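You operate a simulated robot arm through the tools that you are given. There is no shell and no other tool.

You are at the controls of a simulated robot arm. One attempt, no reset.

TASK
Wet the black tub, scrub the dried mash out, then drain it.
Fine: pour from the blue jug up to the white line; put jug and blue scrub brush back; shut the tap; spill none. Set down upright: blue jug, blue scrub brush. What is to be rubbed or washed off counts as gone when no trace of it is left.

The check looks at the end state, three seconds after you hand in, the way a careful person would. Anything else that was tipped, shoved, dropped, spilled or broken makes it a failure.

THE ROBOT
A 6-joint arm with a two-finger gripper, fixed in place. Base frame: the origin is at the foot of the arm, x ahead of it, y to its left, z up. Units: mm, degrees, N and s.
Its first joint turns from -166.0 to 166.0 degrees. Payload 1.71 kg.
Tool frame: the origin (TCP) lies between the finger pads and is the grasp point; the fingertips stand 20 mm ahead of it; z points along the fingers, y is the line along which they close. Largest opening 96 mm; the body of the gripper starts 113 mm behind the TCP.
Orientation is that of the tool frame in the base frame, as [roll, pitch, yaw] about the fixed x, y, z axes, in that order (R = Rz(yaw) Ry(pitch) Rx(roll)). With the fingers straight down and closing along the base's y, the tool's x points along the base's -x, its y along +y and its z along -z.

THE INTERFACE
- The arm moves only by the tool nudge_tool. Its argument "rows" is one flat list of numbers, 7 for each row, row after row: the shift along the base's x, y, z in mm, then the turn, a rotation vector about the base's x, y, z in degrees, then the opening, from 0 (shut) to 1 (fully open). In form: [tx, ty, tz, wx, wy, wz, hand, tx, ty, tz, wx, wy, wz, hand, ...]. A call has 1 to 20 rows; each row is the pose to reach, as a shift and turn from the pose commanded when the call began. Each row takes 0.2 s and may step no farther than 50 mm and 8.6 degrees from the row before; otherwise, or with a gripper value out of range, the whole call is refused. A pose out of reach is approached as far as the arm can. The call stops where the force on the tool passes 40 N (or 10 N more than at its start, if that is more) or the arm is blocked; 0.2 s more then pass. The fingers move at their own pace (about 45 mm/s each) and stop on an object; they squeeze with about 33 N. The grip force told is the motor's: it shows also when the fingers shut on nothing. Time passes only in rows, and 0.2 s behind the last, so rows that repeat a pose let the fingers close. It gives the time, the measured TCP pose, the force on the tool (base axes), the opening and the grip force at its end, in the units of the frame above (readings bear some noise), with the torque about the TCP (base axes, N m) and any sound that the robot's microphone picked up.
- Cameras (640 x 400 px; columns grow to the right, rows downward): "scene" is fixed at [401.3, -500.3, 1048.9]; the picture's right is [0.70, -0.71, 0.00], its down [-0.46, -0.45, -0.76] and it looks along [0.54, 0.54, -0.64] (base axes); focal length 366 px, centre (320, 200). "wrist" rides on the gripper at [66, 14, -145] in the tool frame; the picture's right is [-0.21, 0.98, 0.00], its down [-0.88, -0.18, -0.45] and it looks along [-0.44, -0.09, 0.90] (tool axes); focal length 275 px, centre (320, 200). There is no depth. A picture from a camera that has moved, and an enlarged one, comes with that camera's place and axes in the base frame and with its lens.
- get_image(camera): a new picture of that camera. No time passes.
- raise_lower(by): slides the trunk up (or, below 0, down) by that many mm; the arm rides with it, the base frame stays. It gives what a move gives, with no picture.
- enlarge(camera, box): a new picture of the part [left, top, right, bottom] of that camera's present view, enlarged. No time passes.
- job_done(): hands the job in; it is judged then, once.

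Nothing tells you positions but the pictures and the camera data. Unless the task says otherwise, let go and move clear before handing in.

The tools are called after "Call:" by a JSON object that holds its "method" and its "body". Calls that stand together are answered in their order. nudge_tool: Moves the arm, as the interface text tells. Its arguments: {"type":"object","properties":{"rows":{"type":"array"}},"required":["rows"]} The other tools are called the same way: raise_lower (by) slides the trunk up or down; get_image (camera) takes a picture; enlarge (camera, box) takes an enlarged picture of a part of a camera's view; job_done () hands the job in.

At the start:

```text
time_s: 0.0
eef_pos: [676.5, -320.5, 787.7]
orientation: [180.0, -0.1, 179.9]
contact_force: [0.7, -0.4, 0.1]
moment: [-0.01, -0.02, 0.05]
opening: 95.9
gripper_force: 0.0
trunk travel left (down, up): [-50.0, 340.0]
```

scene: 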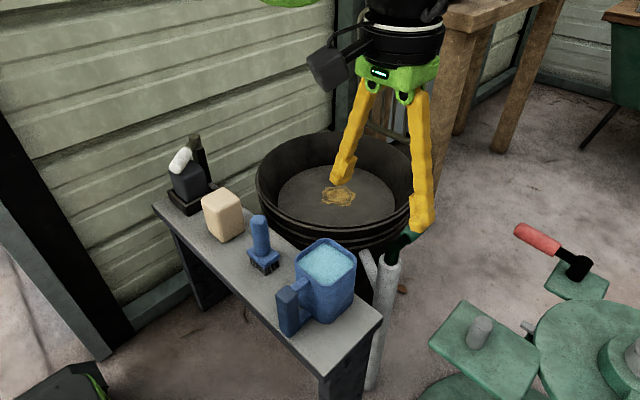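
wrist: 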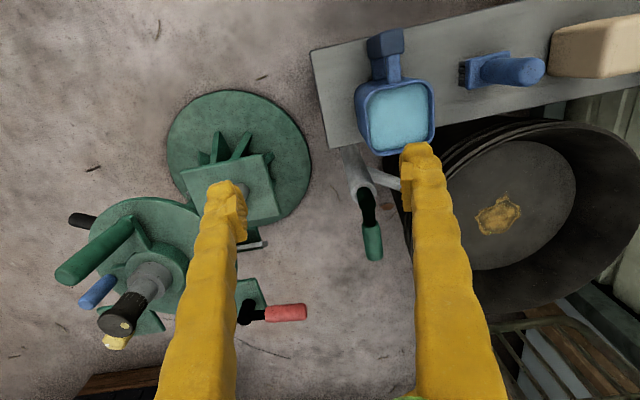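

I see a black tub with a patch of dried mash on its floor, a bench with the blue jug, blue brush, a sponge and a soap-like bottle, and a tap pipe with a green-handled lever beside the tub. I will look closer before moving anything.

Call:
{"method": "enlarge", "body": {"camera": "scene", "box": [140, 120, 460, 320]}}

Call:
{"method": "enlarge", "body": {"camera": "scene", "box": [340, 200, 500, 300]}}

Call:
{"method": "enlarge", "body": {"camera": "wrist", "box": [300, 20, 640, 232]}}

Call:
{"method": "enlarge", "body": {"camera": "wrist", "box": [320, 130, 480, 280]}}

Call:
{"method": "enlarge", "body": {"camera": "wrist", "box": [40, 80, 320, 360]}}

```text
2.00 times, centred on (300, 220) of scene
camera zoom: at [401.3, -500.3, 1048.9], right [0.7, -0.71, 0.0], down [-0.46, -0.45, -0.76], along [0.54, 0.54, -0.64], focal length 731 px, centre (360, 160)
```

zoom: 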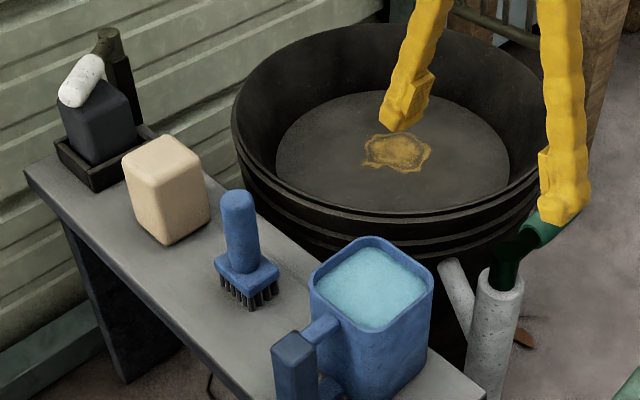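

```text
4.00 times, centred on (420, 250) of scene
camera zoom: at [401.3, -500.3, 1048.9], right [0.7, -0.71, 0.0], down [-0.46, -0.45, -0.76], along [0.54, 0.54, -0.64], focal length 1463 px, centre (-80, 0)
```

zoom: 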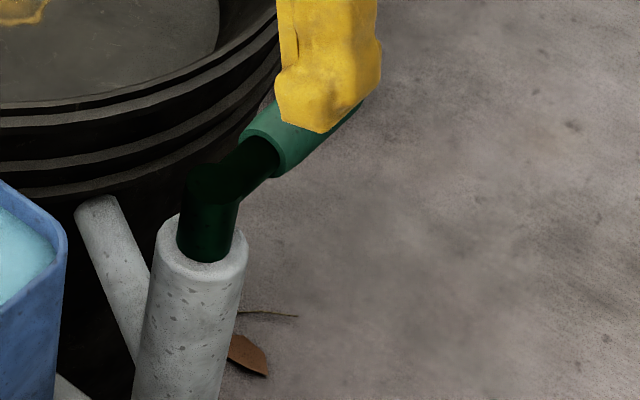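

```text
1.88 times, centred on (470, 126) of wrist
camera zoom: at [610.8, -306.0, 934.8], right [0.21, 0.98, 0.0], down [0.88, -0.19, 0.44], along [0.43, -0.09, -0.9], focal length 518 px, centre (38, 339)
```

zoom: 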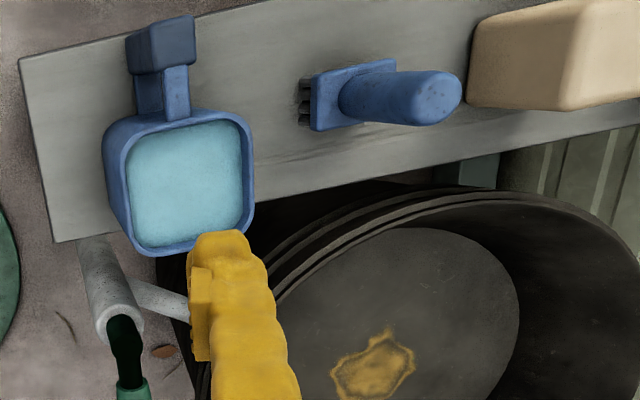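

```text
2.67 times, centred on (400, 205) of wrist
camera zoom: at [610.8, -306.0, 934.8], right [0.21, 0.98, 0.0], down [0.88, -0.19, 0.44], along [0.43, -0.09, -0.9], focal length 734 px, centre (107, 187)
```

zoom: 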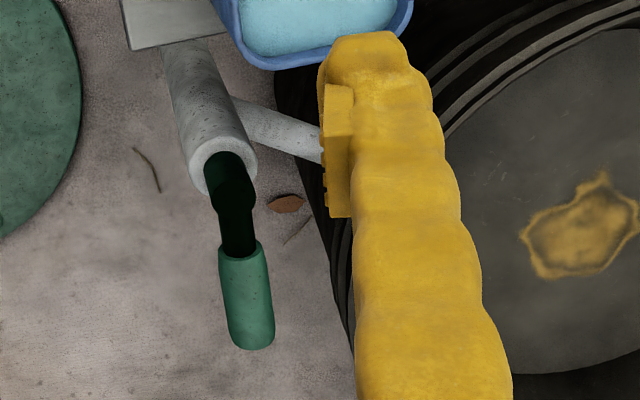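

```text
1.43 times, centred on (180, 220) of wrist
camera zoom: at [610.8, -306.0, 934.8], right [0.21, 0.98, 0.0], down [0.88, -0.19, 0.44], along [0.43, -0.09, -0.9], focal length 393 px, centre (520, 171)
```

zoom: 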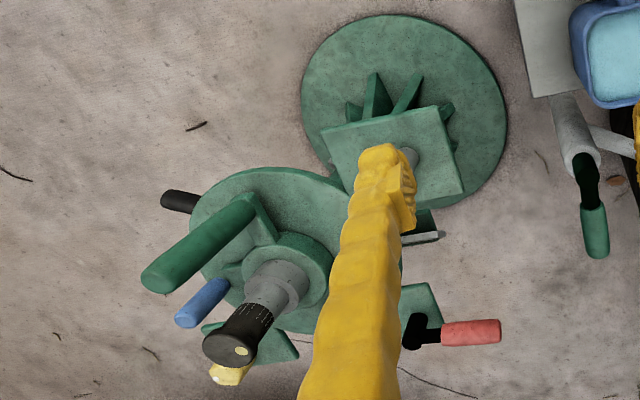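

The mash triangulates to about (950, -14, 450), the jug rim to (687, -224, 580), the bench top to z≈433 and the lever post top to (800, -278, 537). I'll move the wrist camera high over the tub to see the inside, the white line and the tap more clearly.

Call:
{"method": "nudge_tool", "body": {"rows": [20, 32, 0, 0, 0, 0, 1, 40, 64, 0, 0, 0, 0, 1, 60, 96, 0, 0, 0, 0, 1, 80, 128, 0, 0, 0, 0, 1, 100, 160, 0, 0, 0, 0, 1, 120, 192, 0, 0, 0, 0, 1, 140, 224, 0, 0, 0, 0, 1, 160, 256, 0, 0, 0, 0, 1]}}

Call:
{"method": "get_image", "body": {"camera": "wrist"}}

Call:
{"method": "get_image", "body": {"camera": "scene"}}

```text
time_s: 1.8
eef_pos: [825.1, -64.4, 797.0]
orientation: [-180.0, 0.8, 180.0]
contact_force: [0.4, -0.2, -0.5]
moment: [0.06, -0.05, -0.02]
opening: 96.2
gripper_force: 0.1
trunk travel left (down, up): [-50.0, 340.0]
```

```text
taken
camera wrist: at [756.8, -49.9, 941.5], right [0.21, 0.98, 0.0], down [0.87, -0.19, 0.46], along [0.45, -0.09, -0.89], focal length 275 px, centre (320, 200)
```

wrist: 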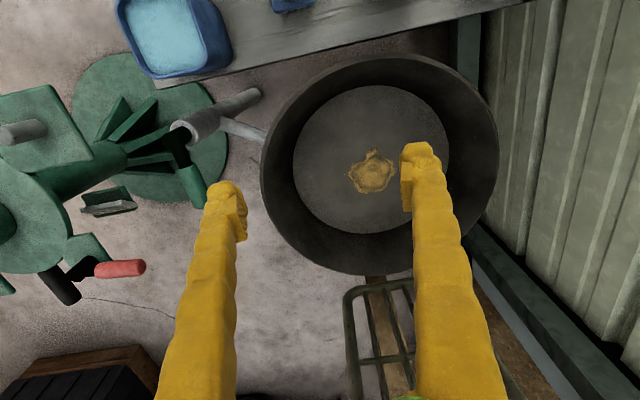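

```text
taken
```

scene: 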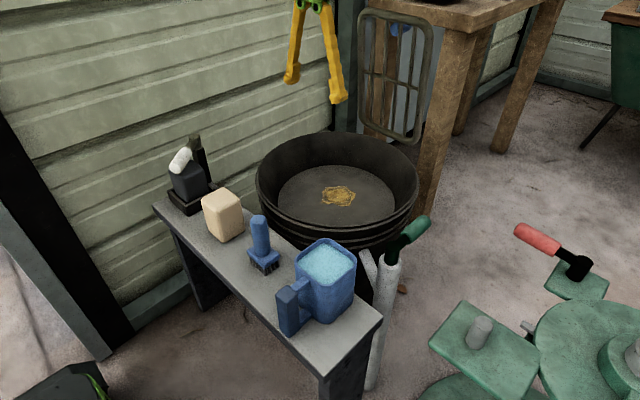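

The tub is seen from above with mash on its floor; no white line is visible yet. I'll check whether the arm settled and look closer at the tub interior and the tap.

Call:
{"method": "nudge_tool", "body": {"rows": [0, 0, 0, 0, 0, 0, 1]}}

Call:
{"method": "enlarge", "body": {"camera": "scene", "box": [250, 120, 450, 260]}}

Call:
{"method": "enlarge", "body": {"camera": "wrist", "box": [240, 40, 520, 290]}}

Call:
{"method": "enlarge", "body": {"camera": "wrist", "box": [60, 40, 300, 240]}}

Call:
{"method": "enlarge", "body": {"camera": "scene", "box": [240, 200, 440, 340]}}

```text
time_s: 2.2
eef_pos: [823.9, -64.2, 796.4]
orientation: [-180.0, 0.8, 179.9]
contact_force: [1.0, -0.2, -1.0]
moment: [0.01, 0.0, -0.03]
opening: 95.9
gripper_force: 0.0
trunk travel left (down, up): [-50.0, 340.0]
```

```text
2.86 times, centred on (350, 190) of scene
camera zoom: at [401.3, -500.3, 1048.9], right [0.7, -0.71, 0.0], down [-0.46, -0.45, -0.76], along [0.54, 0.54, -0.64], focal length 1045 px, centre (234, 229)
```

zoom: 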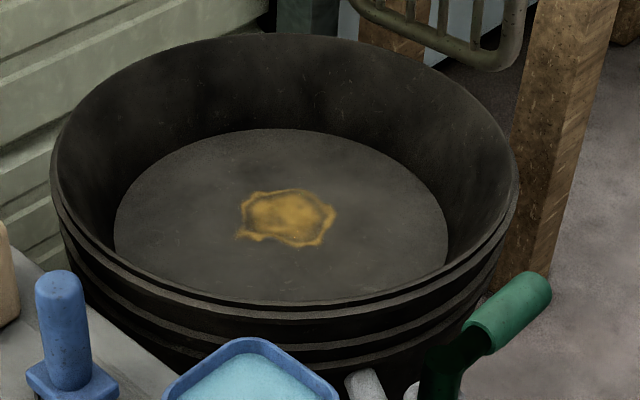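

```text
1.60 times, centred on (380, 165) of wrist
camera zoom: at [756.9, -49.9, 941.3], right [0.21, 0.98, 0.0], down [0.87, -0.19, 0.46], along [0.45, -0.09, -0.89], focal length 440 px, centre (224, 256)
```

zoom: 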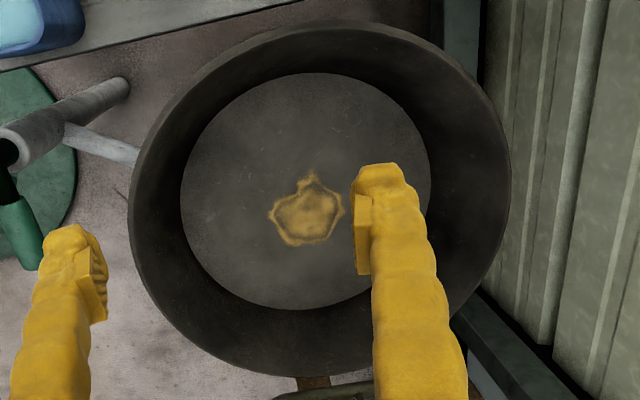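

```text
2.00 times, centred on (180, 140) of wrist
camera zoom: at [756.9, -49.9, 941.3], right [0.21, 0.98, 0.0], down [0.87, -0.19, 0.46], along [0.45, -0.09, -0.89], focal length 551 px, centre (600, 320)
```

zoom: 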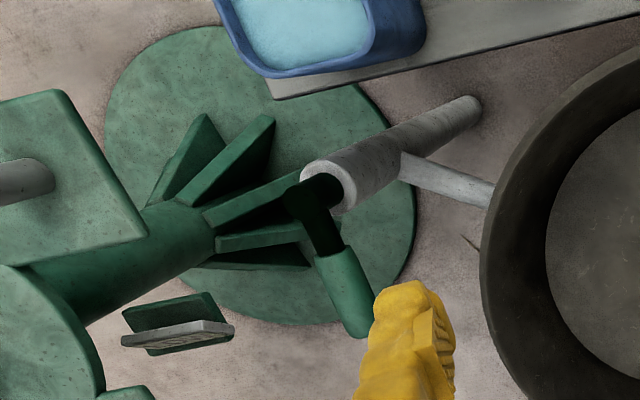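

```text
2.86 times, centred on (340, 270) of scene
camera zoom: at [401.3, -500.3, 1048.9], right [0.7, -0.71, 0.0], down [-0.46, -0.45, -0.76], along [0.54, 0.54, -0.64], focal length 1045 px, centre (263, 0)
```

zoom: 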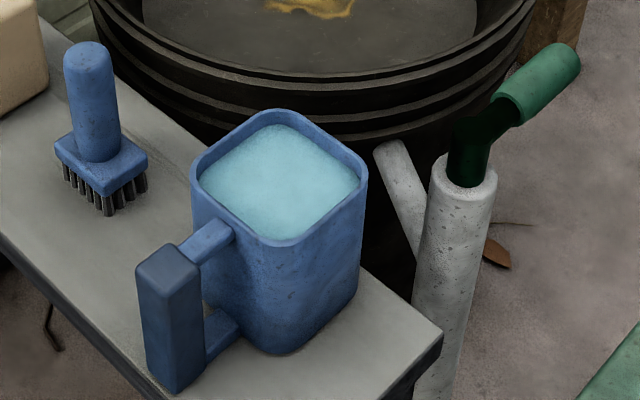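

The tub works out to centre ≈(974, 14), floor z≈416 with r≈156, and rim z≈500 with R≈202. The tap lever pivots at ≈(817, -277) and points along +x at z≈550, and no white line shows yet, so I'll go lower and search the tub wall.

Call:
{"method": "nudge_tool", "body": {"rows": [-20, 20, -20, 0, 0, 0, 1, -30, 45, -50, 0, 0, 0, 1, -30, 75, -90, 0, 0, 0, 1, -30, 78, -120, 0, 0, 0, 1, -30, 78, -120, 0, 0, 0, 1]}}

Call:
{"method": "get_image", "body": {"camera": "wrist"}}

Call:
{"method": "enlarge", "body": {"camera": "wrist", "box": [160, 0, 480, 200]}}

Call:
{"method": "enlarge", "body": {"camera": "scene", "box": [250, 125, 350, 190]}}

Call:
{"method": "enlarge", "body": {"camera": "scene", "box": [330, 125, 430, 190]}}

```text
time_s: 3.4
eef_pos: [794.4, 14.0, 678.1]
orientation: [180.0, 0.8, 179.9]
contact_force: [-0.5, -0.5, -0.3]
moment: [-0.01, 0.02, 0.01]
opening: 95.8
gripper_force: 0.0
trunk travel left (down, up): [-50.0, 340.0]
```

```text
taken
camera wrist: at [727.3, 28.0, 823.1], right [0.21, 0.98, 0.0], down [0.87, -0.19, 0.46], along [0.45, -0.09, -0.89], focal length 275 px, centre (320, 200)
```

wrist: 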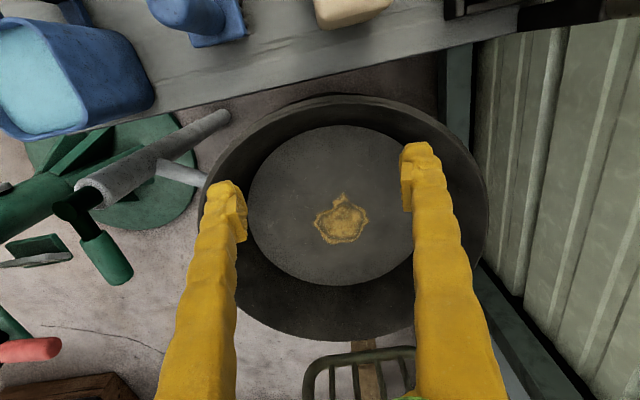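

```text
2.00 times, centred on (320, 100) of wrist
camera zoom: at [727.3, 28.0, 823.1], right [0.21, 0.98, 0.0], down [0.87, -0.19, 0.46], along [0.45, -0.09, -0.89], focal length 551 px, centre (320, 400)
```

zoom: 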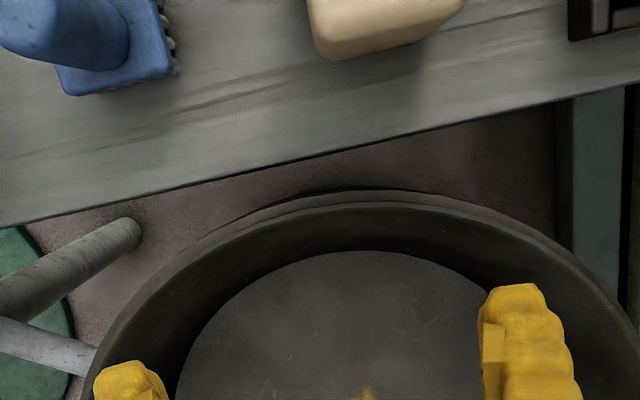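

```text
6.15 times, centred on (300, 158) of scene
camera zoom: at [401.3, -500.3, 1048.9], right [0.7, -0.71, 0.0], down [-0.46, -0.45, -0.76], along [0.54, 0.54, -0.64], focal length 2250 px, centre (443, 462)
```

zoom: 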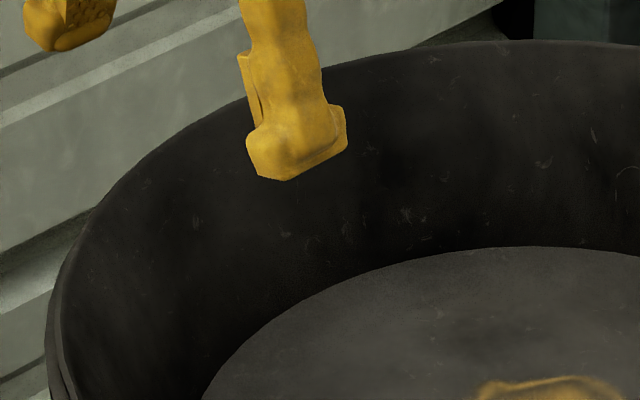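

```text
6.15 times, centred on (380, 158) of scene
camera zoom: at [401.3, -500.3, 1048.9], right [0.7, -0.71, 0.0], down [-0.46, -0.45, -0.76], along [0.54, 0.54, -0.64], focal length 2250 px, centre (-49, 462)
```

zoom: 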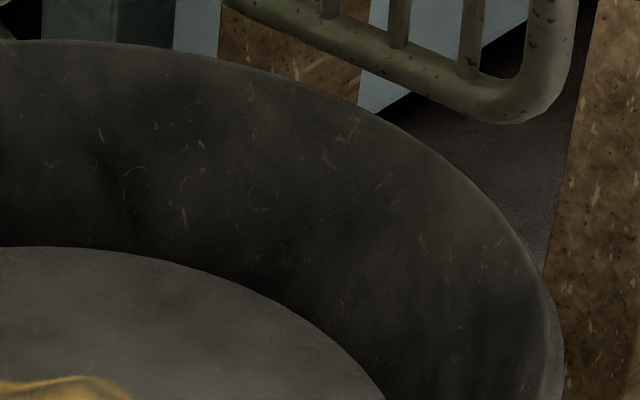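

No line is visible on the far wall. I'll turn the wrist so the camera looks back at the near wall of the tub.

Call:
{"method": "nudge_tool", "body": {"rows": [0, 0, 5, 0, 0, -8, 1, 0, 0, 10, 0, 0, -16, 1, 0, 0, 15, 0, 0, -24, 1, 0, 0, 20, 0, 0, -32, 1, 0, 0, 25, 0, 0, -40, 1, 0, 0, 30, 0, 0, -48, 1, 0, 0, 30, 0, 0, -56, 1, 0, 0, 30, 0, 0, -64, 1, 0, 0, 30, 0, 0, -72, 1, 0, 0, 30, 0, 0, -80, 1, 0, 0, 30, 0, 0, -88, 1, 0, 0, 30, 0, 0, -96, 1, 0, 0, 30, 0, 0, -104, 1, 0, 0, 30, 0, 0, -112, 1, 0, 0, 30, 0, 0, -120, 1, 0, 0, 30, 0, 0, -128, 1, 0, 0, 30, 0, 0, -136, 1]}}

Call:
{"method": "get_image", "body": {"camera": "wrist"}}

```text
time_s: 7.0
eef_pos: [793.7, 14.4, 709.5]
orientation: [-179.9, 0.9, 43.8]
contact_force: [-0.2, 0.9, -0.5]
moment: [0.0, -0.01, -0.04]
opening: 95.9
gripper_force: 0.0
trunk travel left (down, up): [-50.0, 340.0]
```

```text
taken
camera wrist: at [852.4, 51.1, 853.7], right [0.53, -0.85, 0.0], down [-0.75, -0.47, 0.46], along [-0.39, -0.24, -0.89], focal length 275 px, centre (320, 200)
```

wrist: 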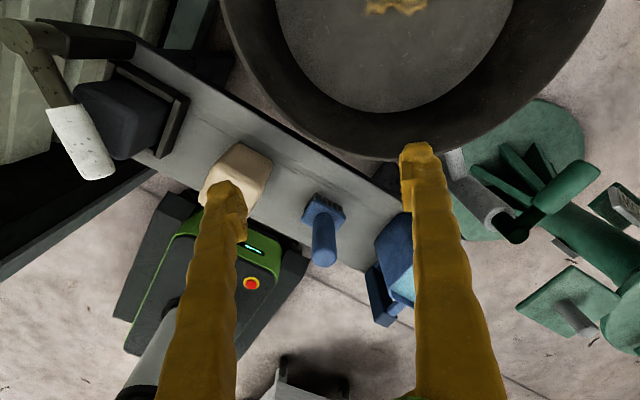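

The camera now looks back at the near wall; I'll zoom in on it and on the bench objects.

Call:
{"method": "enlarge", "body": {"camera": "wrist", "box": [200, 0, 620, 180]}}

Call:
{"method": "enlarge", "body": {"camera": "wrist", "box": [180, 120, 460, 330]}}

Call:
{"method": "enlarge", "body": {"camera": "wrist", "box": [400, 80, 640, 260]}}

```text
1.52 times, centred on (410, 90) of wrist
camera zoom: at [852.4, 51.1, 853.7], right [0.53, -0.85, 0.0], down [-0.75, -0.47, 0.46], along [-0.39, -0.24, -0.89], focal length 420 px, centre (183, 368)
```

zoom: 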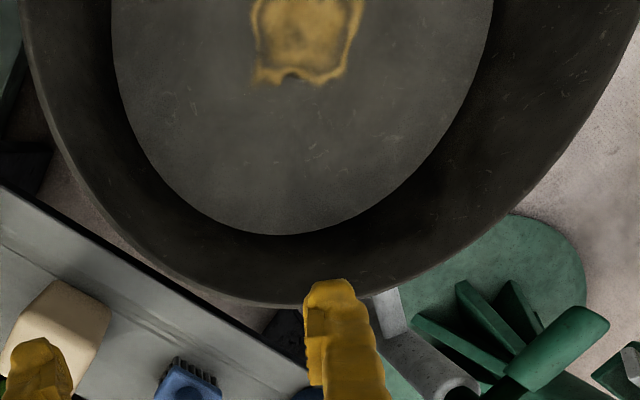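

```text
1.90 times, centred on (320, 225) of wrist
camera zoom: at [852.4, 51.1, 853.7], right [0.53, -0.85, 0.0], down [-0.75, -0.47, 0.46], along [-0.39, -0.24, -0.89], focal length 524 px, centre (320, 152)
```

zoom: 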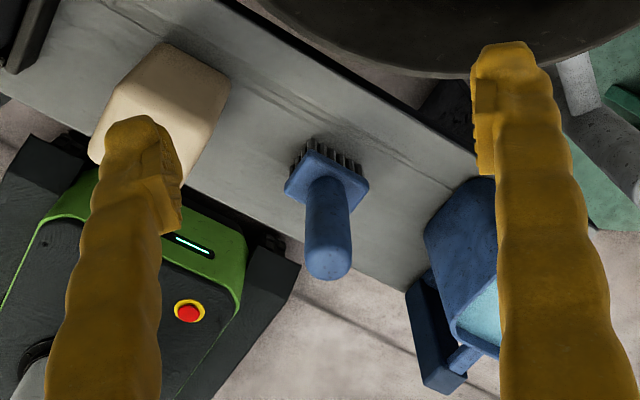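

```text
2.22 times, centred on (520, 170) of wrist
camera zoom: at [852.4, 51.1, 853.7], right [0.53, -0.85, 0.0], down [-0.75, -0.47, 0.46], along [-0.39, -0.24, -0.89], focal length 612 px, centre (-124, 267)
```

zoom: 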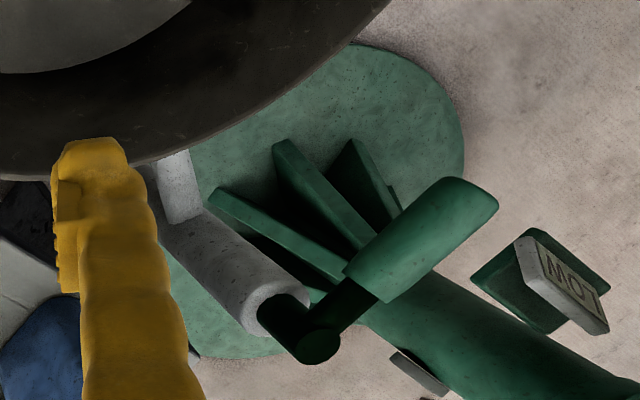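

There's still no line in the tub, so it may be on the jug. I'll shift the camera to see the jug's tub-facing sides.

Call:
{"method": "nudge_tool", "body": {"rows": [15, -35, -10, 0, 0, 0, 1, 30, -70, -20, 0, 0, 0, 1, 30, -90, -20, 0, 0, 0, 1, 30, -90, -20, 0, 0, 0, 1]}}

Call:
{"method": "get_image", "body": {"camera": "wrist"}}

Call:
{"method": "enlarge", "body": {"camera": "wrist", "box": [230, 130, 430, 330]}}

```text
time_s: 8.0
eef_pos: [822.9, -72.8, 685.8]
orientation: [-179.9, 0.9, 44.0]
contact_force: [-0.7, 0.2, 0.1]
moment: [-0.01, -0.01, 0.01]
opening: 96.3
gripper_force: 0.0
trunk travel left (down, up): [-50.0, 340.0]
```

```text
taken
camera wrist: at [881.1, -36.6, 831.6], right [0.53, -0.85, 0.0], down [-0.75, -0.47, 0.46], along [-0.39, -0.25, -0.89], focal length 275 px, centre (320, 200)
```

wrist: 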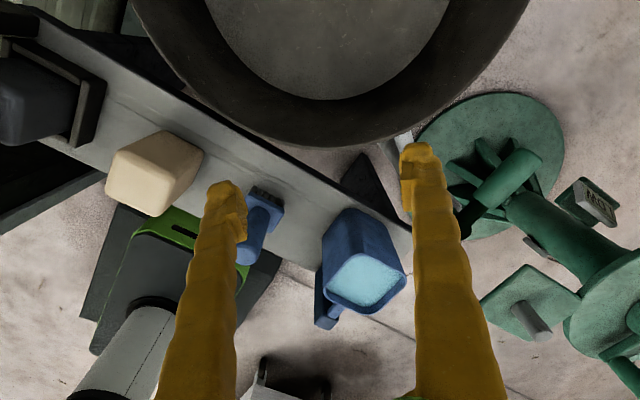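

```text
2.00 times, centred on (330, 230) of wrist
camera zoom: at [881.1, -36.6, 831.6], right [0.53, -0.85, 0.0], down [-0.75, -0.47, 0.46], along [-0.39, -0.25, -0.89], focal length 551 px, centre (300, 140)
```

zoom: 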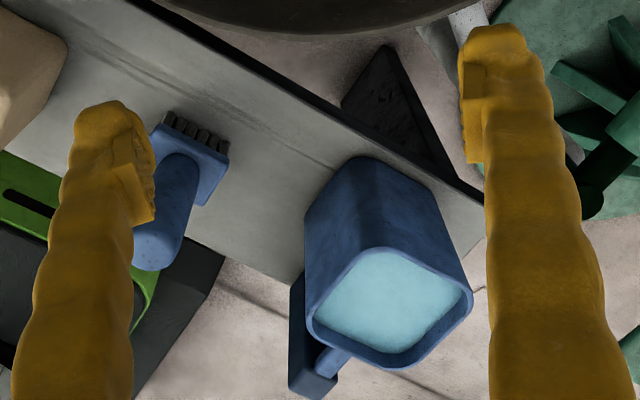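

No line on the jug faces either. I'll zoom hard into the remaining parts of the tub wall from both cameras.

Call:
{"method": "enlarge", "body": {"camera": "scene", "box": [255, 150, 335, 200]}}

Call:
{"method": "enlarge", "body": {"camera": "scene", "box": [360, 160, 430, 230]}}

Call:
{"method": "enlarge", "body": {"camera": "scene", "box": [290, 125, 390, 187]}}

Call:
{"method": "enlarge", "body": {"camera": "wrist", "box": [120, 0, 330, 140]}}

Call:
{"method": "enlarge", "body": {"camera": "wrist", "box": [330, 0, 540, 140]}}

```text
8.00 times, centred on (295, 175) of scene
camera zoom: at [401.3, -500.3, 1048.9], right [0.7, -0.71, 0.0], down [-0.46, -0.45, -0.76], along [0.54, 0.54, -0.64], focal length 2925 px, centre (520, 400)
```

zoom: 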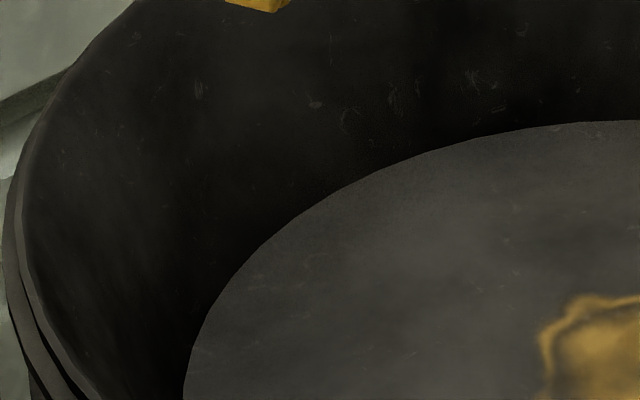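

```text
5.71 times, centred on (395, 195) of scene
camera zoom: at [401.3, -500.3, 1048.9], right [0.7, -0.71, 0.0], down [-0.46, -0.45, -0.76], along [0.54, 0.54, -0.64], focal length 2090 px, centre (-109, 229)
```

zoom: 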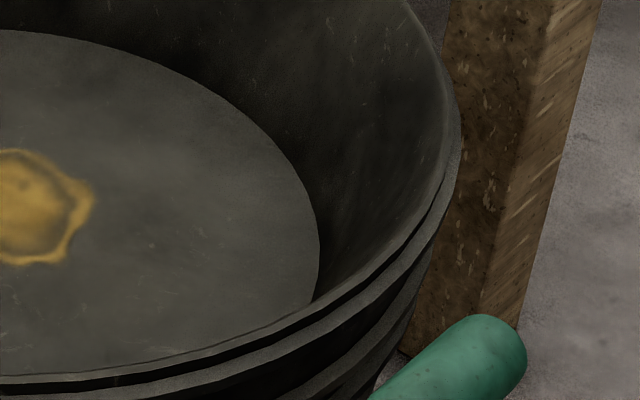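

```text
6.40 times, centred on (340, 156) of scene
camera zoom: at [401.3, -500.3, 1048.9], right [0.7, -0.71, 0.0], down [-0.46, -0.45, -0.76], along [0.54, 0.54, -0.64], focal length 2340 px, centre (192, 482)
```

zoom: 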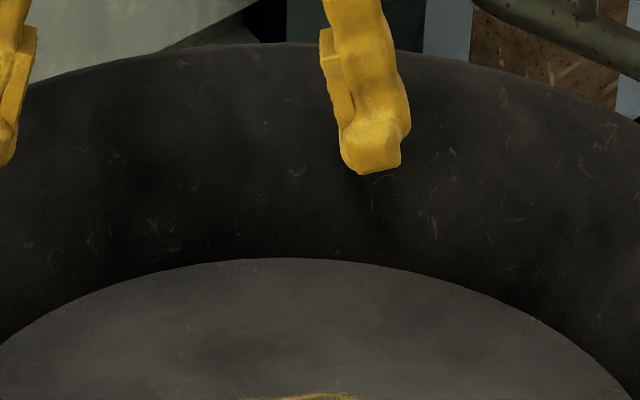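

```text
2.86 times, centred on (225, 70) of wrist
camera zoom: at [881.1, -36.6, 831.6], right [0.53, -0.85, 0.0], down [-0.75, -0.47, 0.46], along [-0.39, -0.25, -0.89], focal length 786 px, centre (591, 571)
```

zoom: 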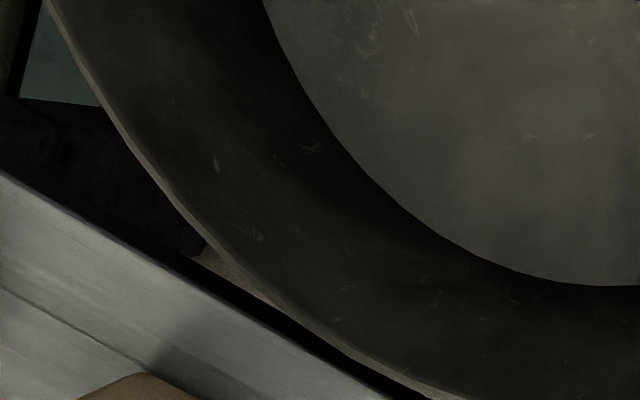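

```text
2.86 times, centred on (435, 70) of wrist
camera zoom: at [881.1, -36.6, 831.6], right [0.53, -0.85, 0.0], down [-0.75, -0.47, 0.46], along [-0.39, -0.25, -0.89], focal length 786 px, centre (-9, 571)
```

zoom: 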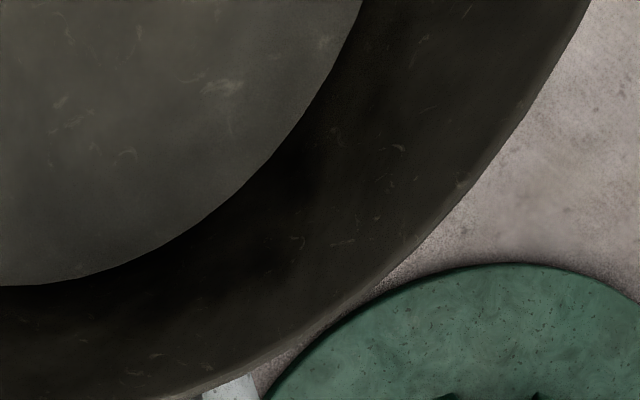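

I can't find the line in the tub or on the jug's outside; it may only show inside the jug as the level drops. I'll turn the wrist back and look at the jug and its handle from above.

Call:
{"method": "nudge_tool", "body": {"rows": [-10, -8, 5, 0, 0, 8, 1, -20, -16, 10, 0, 0, 16, 1, -30, -24, 15, 0, 0, 24, 1, -40, -32, 20, 0, 0, 32, 1, -50, -40, 20, 0, 0, 40, 1, -60, -48, 20, 0, 0, 48, 1, -70, -56, 20, 0, 0, 56, 1, -80, -64, 20, 0, 0, 64, 1, -90, -72, 20, 0, 0, 72, 1, -100, -80, 20, 0, 0, 80, 1, -110, -88, 20, 0, 0, 88, 1, -120, -96, 20, 0, 0, 96, 1, -130, -104, 20, 0, 0, 104, 1, -140, -112, 20, 0, 0, 112, 1, -150, -120, 20, 0, 0, 120, 1, -160, -130, 20, 0, 0, 128, 1, -170, -140, 20, 0, 0, 136, 1]}}

Call:
{"method": "nudge_tool", "body": {"rows": [0, 0, 0, 0, 0.85, 0, 1, 0, 0, 0, 0, 0.85, 0, 1]}}

Call:
{"method": "get_image", "body": {"camera": "wrist"}}

Call:
{"method": "enlarge", "body": {"camera": "wrist", "box": [220, 60, 440, 260]}}

Call:
{"method": "get_image", "body": {"camera": "scene"}}

```text
time_s: 11.6
eef_pos: [654.4, -217.6, 705.9]
orientation: [179.9, 0.8, -179.9]
contact_force: [0.6, -0.5, 0.0]
moment: [-0.04, -0.01, -0.02]
opening: 96.0
gripper_force: 0.1
trunk travel left (down, up): [-50.0, 340.0]
```

```text
time_s: 12.2
eef_pos: [653.6, -217.3, 707.3]
orientation: [179.9, 0.0, -180.0]
contact_force: [0.1, 0.2, 0.3]
moment: [-0.02, -0.01, -0.01]
opening: 95.8
gripper_force: 0.0
trunk travel left (down, up): [-50.0, 340.0]
```

```text
taken
camera wrist: at [588.5, -202.4, 852.8], right [0.21, 0.98, 0.0], down [0.88, -0.18, 0.44], along [0.43, -0.09, -0.9], focal length 275 px, centre (320, 200)
```

wrist: 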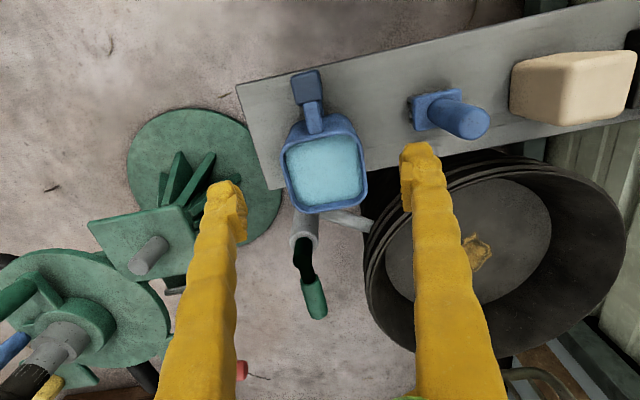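

```text
2.00 times, centred on (330, 160) of wrist
camera zoom: at [588.5, -202.4, 852.8], right [0.21, 0.98, 0.0], down [0.88, -0.18, 0.44], along [0.43, -0.09, -0.9], focal length 551 px, centre (300, 280)
```

zoom: 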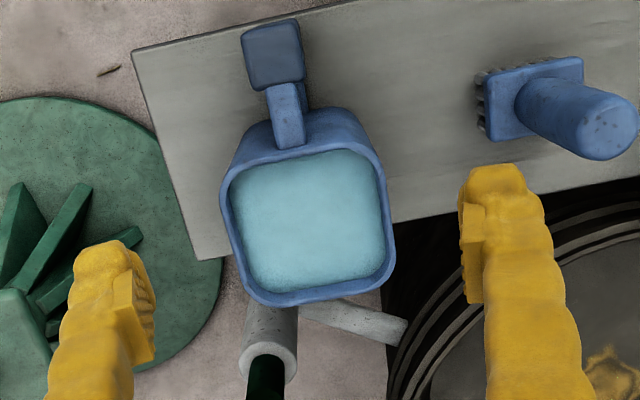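

```text
taken
```

scene: 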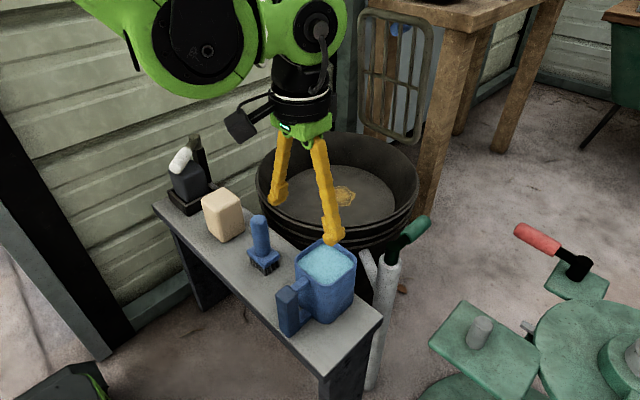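

The jug's handle bar is on the robot side at about (606, -222), top z≈580, jug centre ≈(691, -222), and the bench top is at z≈451. I'll bring the open gripper above the handle to check alignment.

Call:
{"method": "nudge_tool", "body": {"rows": [-24, -2, -5, 0, 0, 0, 1, -48, -5, -17, 0, 0, 0, 1, -48, -5, -17, 0, 0, 0, 1]}}

Call:
{"method": "get_image", "body": {"camera": "wrist"}}

Call:
{"method": "enlarge", "body": {"camera": "wrist", "box": [240, 80, 440, 260]}}

Call:
{"method": "enlarge", "body": {"camera": "scene", "box": [230, 200, 430, 340]}}

```text
time_s: 13.0
eef_pos: [604.5, -220.7, 693.6]
orientation: [-180.0, -0.1, 179.9]
contact_force: [0.4, -0.6, -0.1]
moment: [-0.01, -0.01, -0.02]
opening: 95.9
gripper_force: 0.1
trunk travel left (down, up): [-50.0, 340.0]
```

```text
taken
camera wrist: at [540.0, -207.0, 838.3], right [0.21, 0.98, 0.0], down [0.88, -0.19, 0.44], along [0.43, -0.09, -0.9], focal length 275 px, centre (320, 200)
```

wrist: 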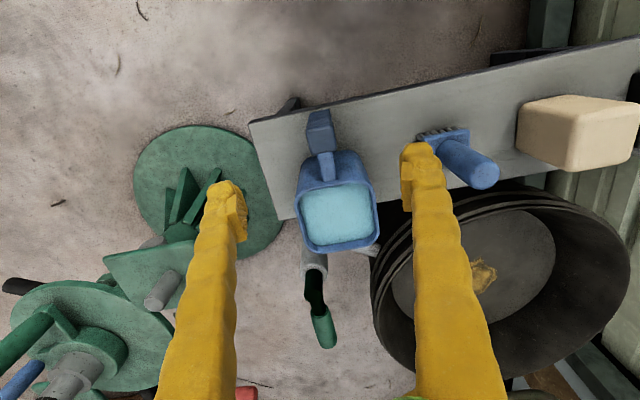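

```text
2.22 times, centred on (340, 170) of wrist
camera zoom: at [540.0, -207.0, 838.3], right [0.21, 0.98, 0.0], down [0.88, -0.19, 0.44], along [0.43, -0.09, -0.9], focal length 612 px, centre (276, 267)
```

zoom: 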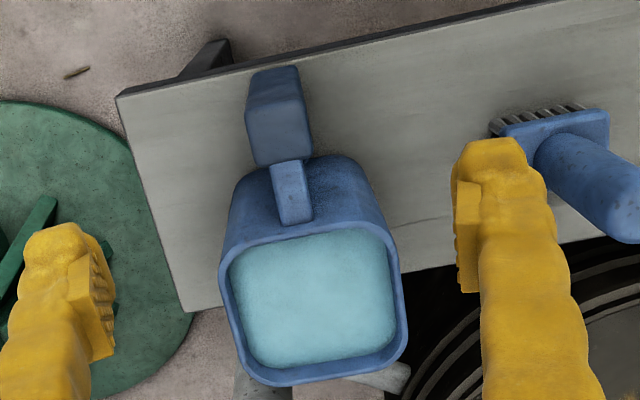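

```text
2.86 times, centred on (330, 270) of scene
camera zoom: at [401.3, -500.3, 1048.9], right [0.7, -0.71, 0.0], down [-0.46, -0.45, -0.76], along [0.54, 0.54, -0.64], focal length 1045 px, centre (291, 0)
```

zoom: 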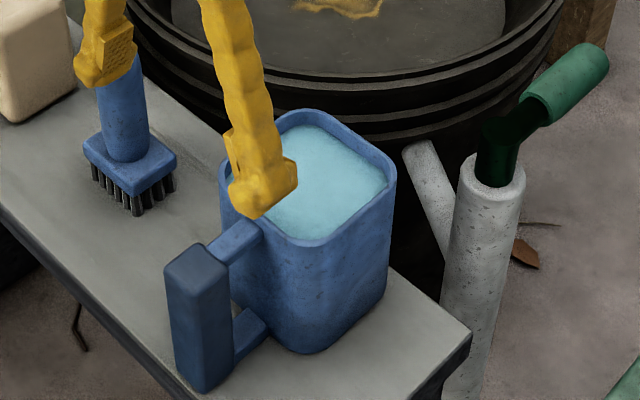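

The gripper is centred over the handle bar (about 22 mm wide in y, 29 mm in x). I'll lower with open fingers to about mid-bar.

Call:
{"method": "nudge_tool", "body": {"rows": [1, 1, -30, 0, 0, 0, 1, 2, 1, -60, 0, 0, 0, 1, 2, 1, -90, 0, 0, 0, 1, 2, 1, -115, 0, 0, 0, 1, 2, 1, -135, 0, 0, 0, 1, 2, 1, -150, 0, 0, 0, 1, 2, 1, -163, 0, 0, 0, 1, 2, 1, -163, 0, 0, 0, 1]}}

Call:
{"method": "get_image", "body": {"camera": "wrist"}}

Call:
{"method": "enlarge", "body": {"camera": "scene", "box": [230, 180, 430, 340]}}

```text
time_s: 14.8
eef_pos: [608.6, -221.7, 527.0]
orientation: [180.0, -0.1, 179.9]
contact_force: [-0.2, 0.1, 0.0]
moment: [-0.01, 0.0, -0.03]
opening: 96.1
gripper_force: 0.1
trunk travel left (down, up): [-50.0, 340.0]
```

```text
taken
camera wrist: at [543.1, -206.7, 673.5], right [0.21, 0.98, 0.0], down [0.88, -0.19, 0.44], along [0.43, -0.09, -0.9], focal length 275 px, centre (320, 200)
```

wrist: 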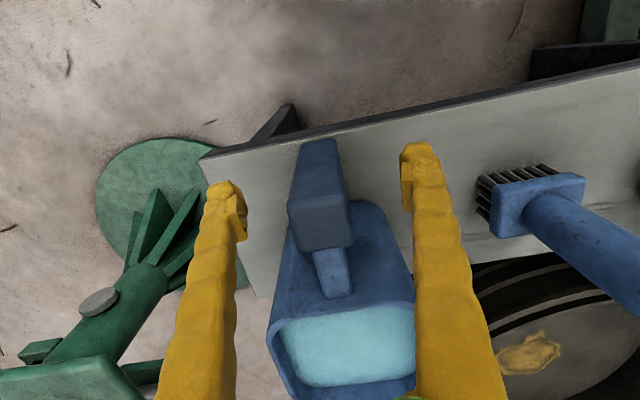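

```text
2.50 times, centred on (330, 260) of scene
camera zoom: at [401.3, -500.3, 1048.9], right [0.7, -0.71, 0.0], down [-0.46, -0.45, -0.76], along [0.54, 0.54, -0.64], focal length 914 px, centre (295, 50)
```

zoom: 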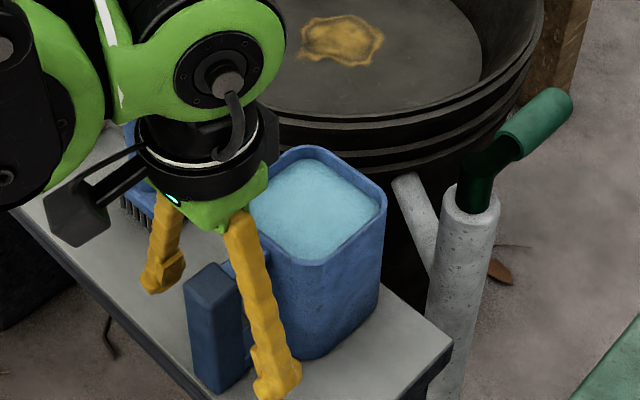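

The fingers straddle the handle bar. I'll close the gripper on it now.

Call:
{"method": "nudge_tool", "body": {"rows": [0, 0, 0, 0, 0, 0, 0.5, 0, 0, 0, 0, 0, 0, 0.35, 0, 0, 0, 0, 0, 0, 0.25, 0, 0, 0, 0, 0, 0, 0.15, 0, 0, 0, 0, 0, 0, 0, 0, 0, 0, 0, 0, 0, 0, 0, 0, 0, 0, 0, 0, 0, 0, 0, 0, 0, 0, 0, 0]}}

Call:
{"method": "get_image", "body": {"camera": "wrist"}}

Call:
{"method": "enlarge", "body": {"camera": "scene", "box": [230, 180, 430, 340]}}

```text
time_s: 16.6
eef_pos: [608.5, -220.4, 528.6]
orientation: [-179.9, -0.1, 179.9]
contact_force: [-0.4, 1.3, 0.3]
moment: [0.04, 0.04, 0.08]
opening: 27.2
gripper_force: 32.8
trunk travel left (down, up): [-50.0, 340.0]
```

```text
taken
camera wrist: at [543.1, -206.6, 673.7], right [0.21, 0.98, 0.0], down [0.88, -0.19, 0.44], along [0.43, -0.09, -0.9], focal length 275 px, centre (320, 200)
```

wrist: 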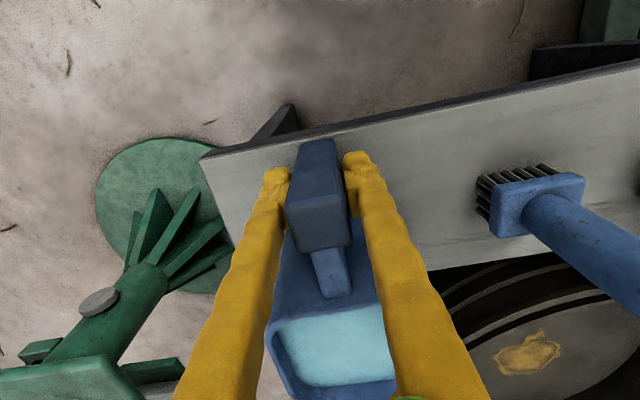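

```text
2.50 times, centred on (330, 260) of scene
camera zoom: at [401.3, -500.3, 1048.9], right [0.7, -0.71, 0.0], down [-0.46, -0.45, -0.76], along [0.54, 0.54, -0.64], focal length 914 px, centre (295, 50)
```

zoom: 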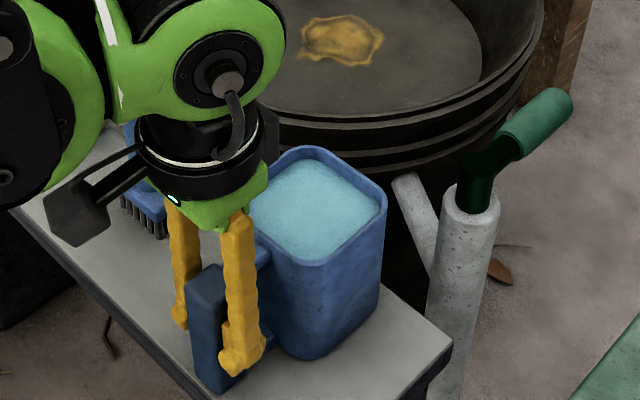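

The bar is gripped (27 mm wide, 33 N). I'll lift just a few millimetres slowly and check for droop.

Call:
{"method": "nudge_tool", "body": {"rows": [0, 0, 1, 0, 0, 0, 0, 0, 0, 2, 0, 0, 0, 0, 0, 0, 3, 0, 0, 0, 0, 0, 0, 4, 0, 0, 0, 0, 0, 0, 4, 0, 0, 0, 0]}}

Call:
{"method": "get_image", "body": {"camera": "wrist"}}

Call:
{"method": "enlarge", "body": {"camera": "scene", "box": [280, 220, 420, 340]}}

```text
time_s: 17.8
eef_pos: [608.8, -220.4, 533.3]
orientation: [179.9, -0.2, 179.9]
contact_force: [-0.7, -0.6, -4.2]
moment: [0.04, 0.22, 0.04]
opening: 27.0
gripper_force: 32.9
trunk travel left (down, up): [-50.0, 340.0]
```

```text
taken
camera wrist: at [543.2, -206.4, 678.5], right [0.21, 0.98, 0.0], down [0.88, -0.19, 0.44], along [0.43, -0.09, -0.9], focal length 275 px, centre (320, 200)
```

wrist: 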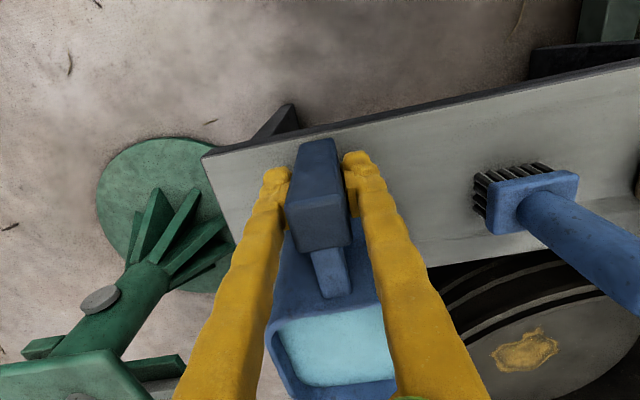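

```text
3.33 times, centred on (350, 280) of scene
camera zoom: at [401.3, -500.3, 1048.9], right [0.7, -0.71, 0.0], down [-0.46, -0.45, -0.76], along [0.54, 0.54, -0.64], focal length 1219 px, centre (220, -67)
```

zoom: 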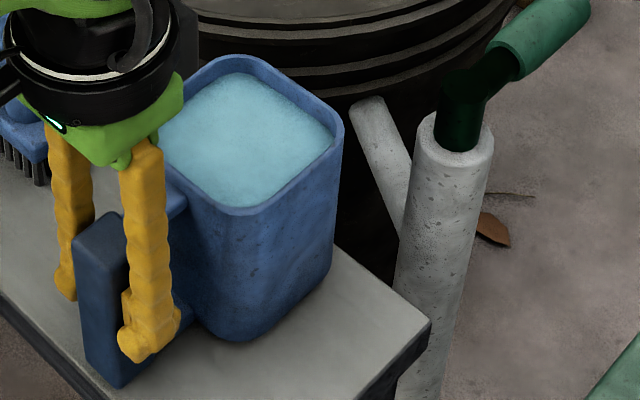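

The jug moves rigidly with the gripper with no droop so far. I'll lift a bit more and re-read the load.

Call:
{"method": "nudge_tool", "body": {"rows": [0, 0, 2, 0, 0, 0, 0, 0, 0, 4, 0, 0, 0, 0, 0, 0, 7, 0, 0, 0, 0, 0, 0, 10, 0, 0, 0, 0, 0, 0, 13, 0, 0, 0, 0, 0, 0, 16, 0, 0, 0, 0, 0, 0, 16, 0, 0, 0, 0]}}

Call:
{"method": "get_image", "body": {"camera": "wrist"}}

Call:
{"method": "enlarge", "body": {"camera": "scene", "box": [280, 220, 420, 340]}}

```text
time_s: 19.4
eef_pos: [608.4, -219.1, 549.5]
orientation: [179.9, -0.1, 179.9]
contact_force: [0.2, -0.3, -2.9]
moment: [0.0, 0.22, -0.04]
opening: 26.6
gripper_force: 32.2
trunk travel left (down, up): [-50.0, 340.0]
```

```text
taken
camera wrist: at [543.2, -205.1, 694.6], right [0.21, 0.98, 0.0], down [0.88, -0.19, 0.44], along [0.43, -0.09, -0.9], focal length 275 px, centre (320, 200)
```

wrist: 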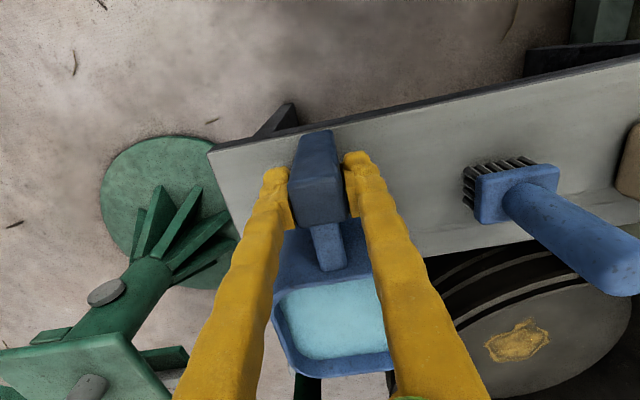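

```text
3.33 times, centred on (350, 280) of scene
camera zoom: at [401.3, -500.3, 1048.9], right [0.7, -0.71, 0.0], down [-0.46, -0.45, -0.76], along [0.54, 0.54, -0.64], focal length 1219 px, centre (220, -67)
```

zoom: 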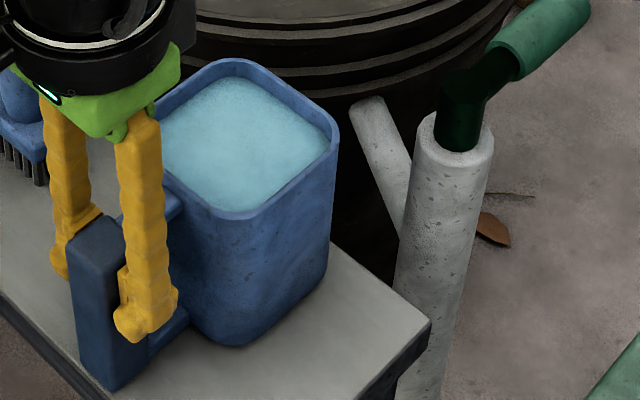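

The grip slipped: the fingers seem to have slid up along the bar. I'll inspect the jug closely before doing anything else.

Call:
{"method": "enlarge", "body": {"camera": "scene", "box": [270, 230, 390, 350]}}

Call:
{"method": "enlarge", "body": {"camera": "wrist", "box": [240, 110, 420, 400]}}

Call:
{"method": "nudge_tool", "body": {"rows": [0, 0, 0, 0, 0, 0, 0]}}

```text
3.33 times, centred on (330, 290) of scene
camera zoom: at [401.3, -500.3, 1048.9], right [0.7, -0.71, 0.0], down [-0.46, -0.45, -0.76], along [0.54, 0.54, -0.64], focal length 1219 px, centre (287, -100)
```

zoom: 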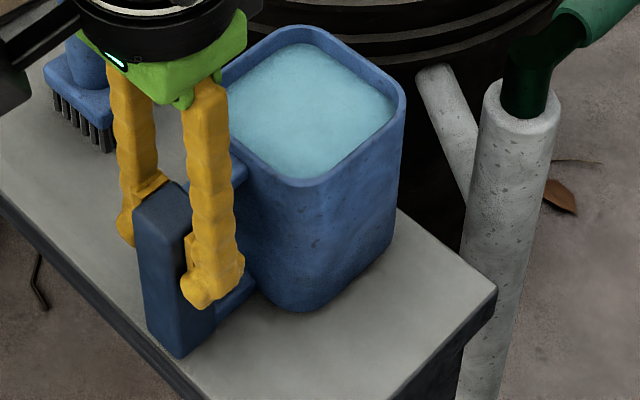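

```text
1.38 times, centred on (330, 255) of wrist
camera zoom: at [543.2, -205.1, 694.6], right [0.21, 0.98, 0.0], down [0.88, -0.19, 0.44], along [0.43, -0.09, -0.9], focal length 380 px, centre (306, 124)
```

zoom: 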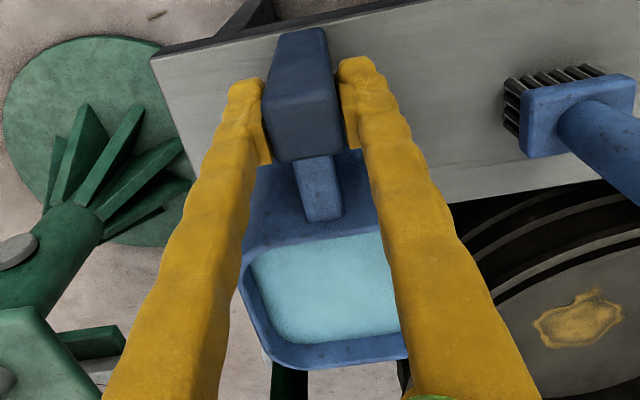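

```text
time_s: 19.8
eef_pos: [608.6, -219.6, 547.1]
orientation: [180.0, -0.1, 180.0]
contact_force: [1.0, 0.0, -3.1]
moment: [-0.02, 0.26, 0.01]
opening: 26.8
gripper_force: 33.0
trunk travel left (down, up): [-50.0, 340.0]
```

The jug still sits on the bench and carries only about 3 N of grip load. I'll probe the friction by sliding down a few millimetres in small steps and reading the force.

Call:
{"method": "nudge_tool", "body": {"rows": [0, 0, -2, 0, 0, 0, 0]}}

Call:
{"method": "nudge_tool", "body": {"rows": [0, 0, -3, 0, 0, 0, 0]}}

Call:
{"method": "nudge_tool", "body": {"rows": [0, 0, -3, 0, 0, 0, 0]}}

```text
time_s: 20.2
eef_pos: [609.9, -219.2, 546.6]
orientation: [-180.0, -0.1, 179.9]
contact_force: [0.2, 0.1, -3.3]
moment: [0.03, 0.26, -0.01]
opening: 26.7
gripper_force: 32.8
trunk travel left (down, up): [-50.0, 340.0]
```

```text
time_s: 20.6
eef_pos: [608.8, -220.7, 545.2]
orientation: [180.0, 0.0, 180.0]
contact_force: [5.8, -0.7, 27.8]
moment: [-0.05, -0.18, 0.02]
opening: 27.2
gripper_force: 33.0
trunk travel left (down, up): [-50.0, 340.0]
```

```text
time_s: 21.0
eef_pos: [608.3, -220.8, 542.2]
orientation: [-179.9, 0.1, 179.9]
contact_force: [-1.5, -7.3, 29.9]
moment: [-0.17, 0.07, 0.01]
opening: 27.0
gripper_force: 32.7
trunk travel left (down, up): [-50.0, 340.0]
```

Downward friction is about 30 N, so the grip itself is strong, yet the jug weighs only ~3–4 N and slid during the last lift. I'll re-grip lower on the bar and lift again in small, monitored steps.

Call:
{"method": "nudge_tool", "body": {"rows": [0, 0, 2, 0, 0, 0, 0, 0, 0, 2, 0, 0, 0, 0.5, 0, 0, 2, 0, 0, 0, 0.5, 0, 0, -6, 0, 0, 0, 0.5, 0, 0, -12, 0, 0, 0, 0.5, 0, 0, -18, 0, 0, 0, 0.5, 0, 0, -20, 0, 0, 0, 0.5, 0, 0, -20, 0, 0, 0, 0.2, 0, 0, -20, 0, 0, 0, 0, 0, 0, -20, 0, 0, 0, 0, 0, 0, -20, 0, 0, 0, 0, 0, 0, -20, 0, 0, 0, 0, 0, 0, -20, 0, 0, 0, 0]}}

Call:
{"method": "get_image", "body": {"camera": "wrist"}}

Call:
{"method": "enlarge", "body": {"camera": "scene", "box": [270, 230, 390, 350]}}

```text
time_s: 23.8
eef_pos: [607.8, -220.5, 520.4]
orientation: [180.0, -0.2, 179.9]
contact_force: [-0.9, -1.1, -0.4]
moment: [-0.01, 0.02, -0.03]
opening: 27.1
gripper_force: 33.0
trunk travel left (down, up): [-50.0, 340.0]
```

```text
taken
camera wrist: at [542.9, -205.8, 667.3], right [0.21, 0.98, 0.0], down [0.88, -0.19, 0.44], along [0.43, -0.09, -0.9], focal length 275 px, centre (320, 200)
```

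wrist: 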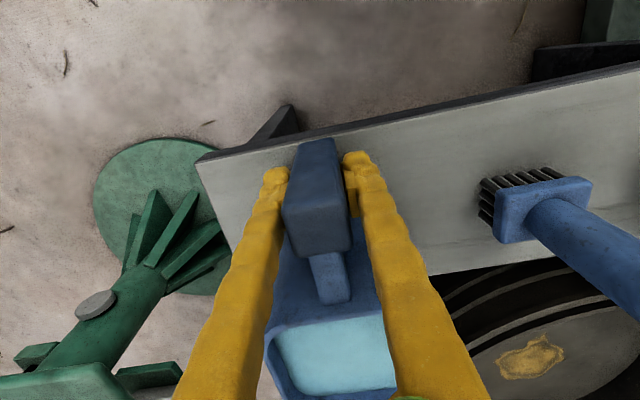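

```text
3.33 times, centred on (330, 290) of scene
camera zoom: at [401.3, -500.3, 1048.9], right [0.7, -0.71, 0.0], down [-0.46, -0.45, -0.76], along [0.54, 0.54, -0.64], focal length 1219 px, centre (287, -100)
```

zoom: 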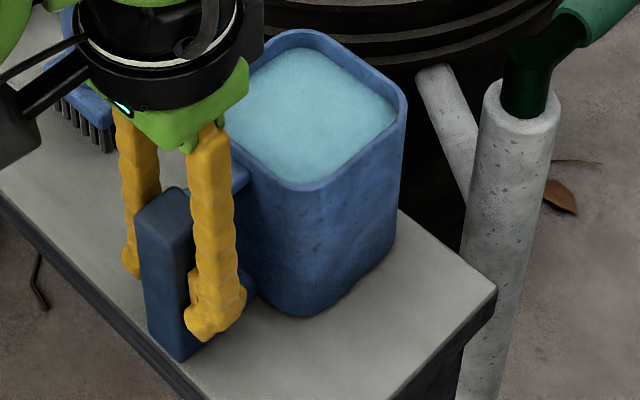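

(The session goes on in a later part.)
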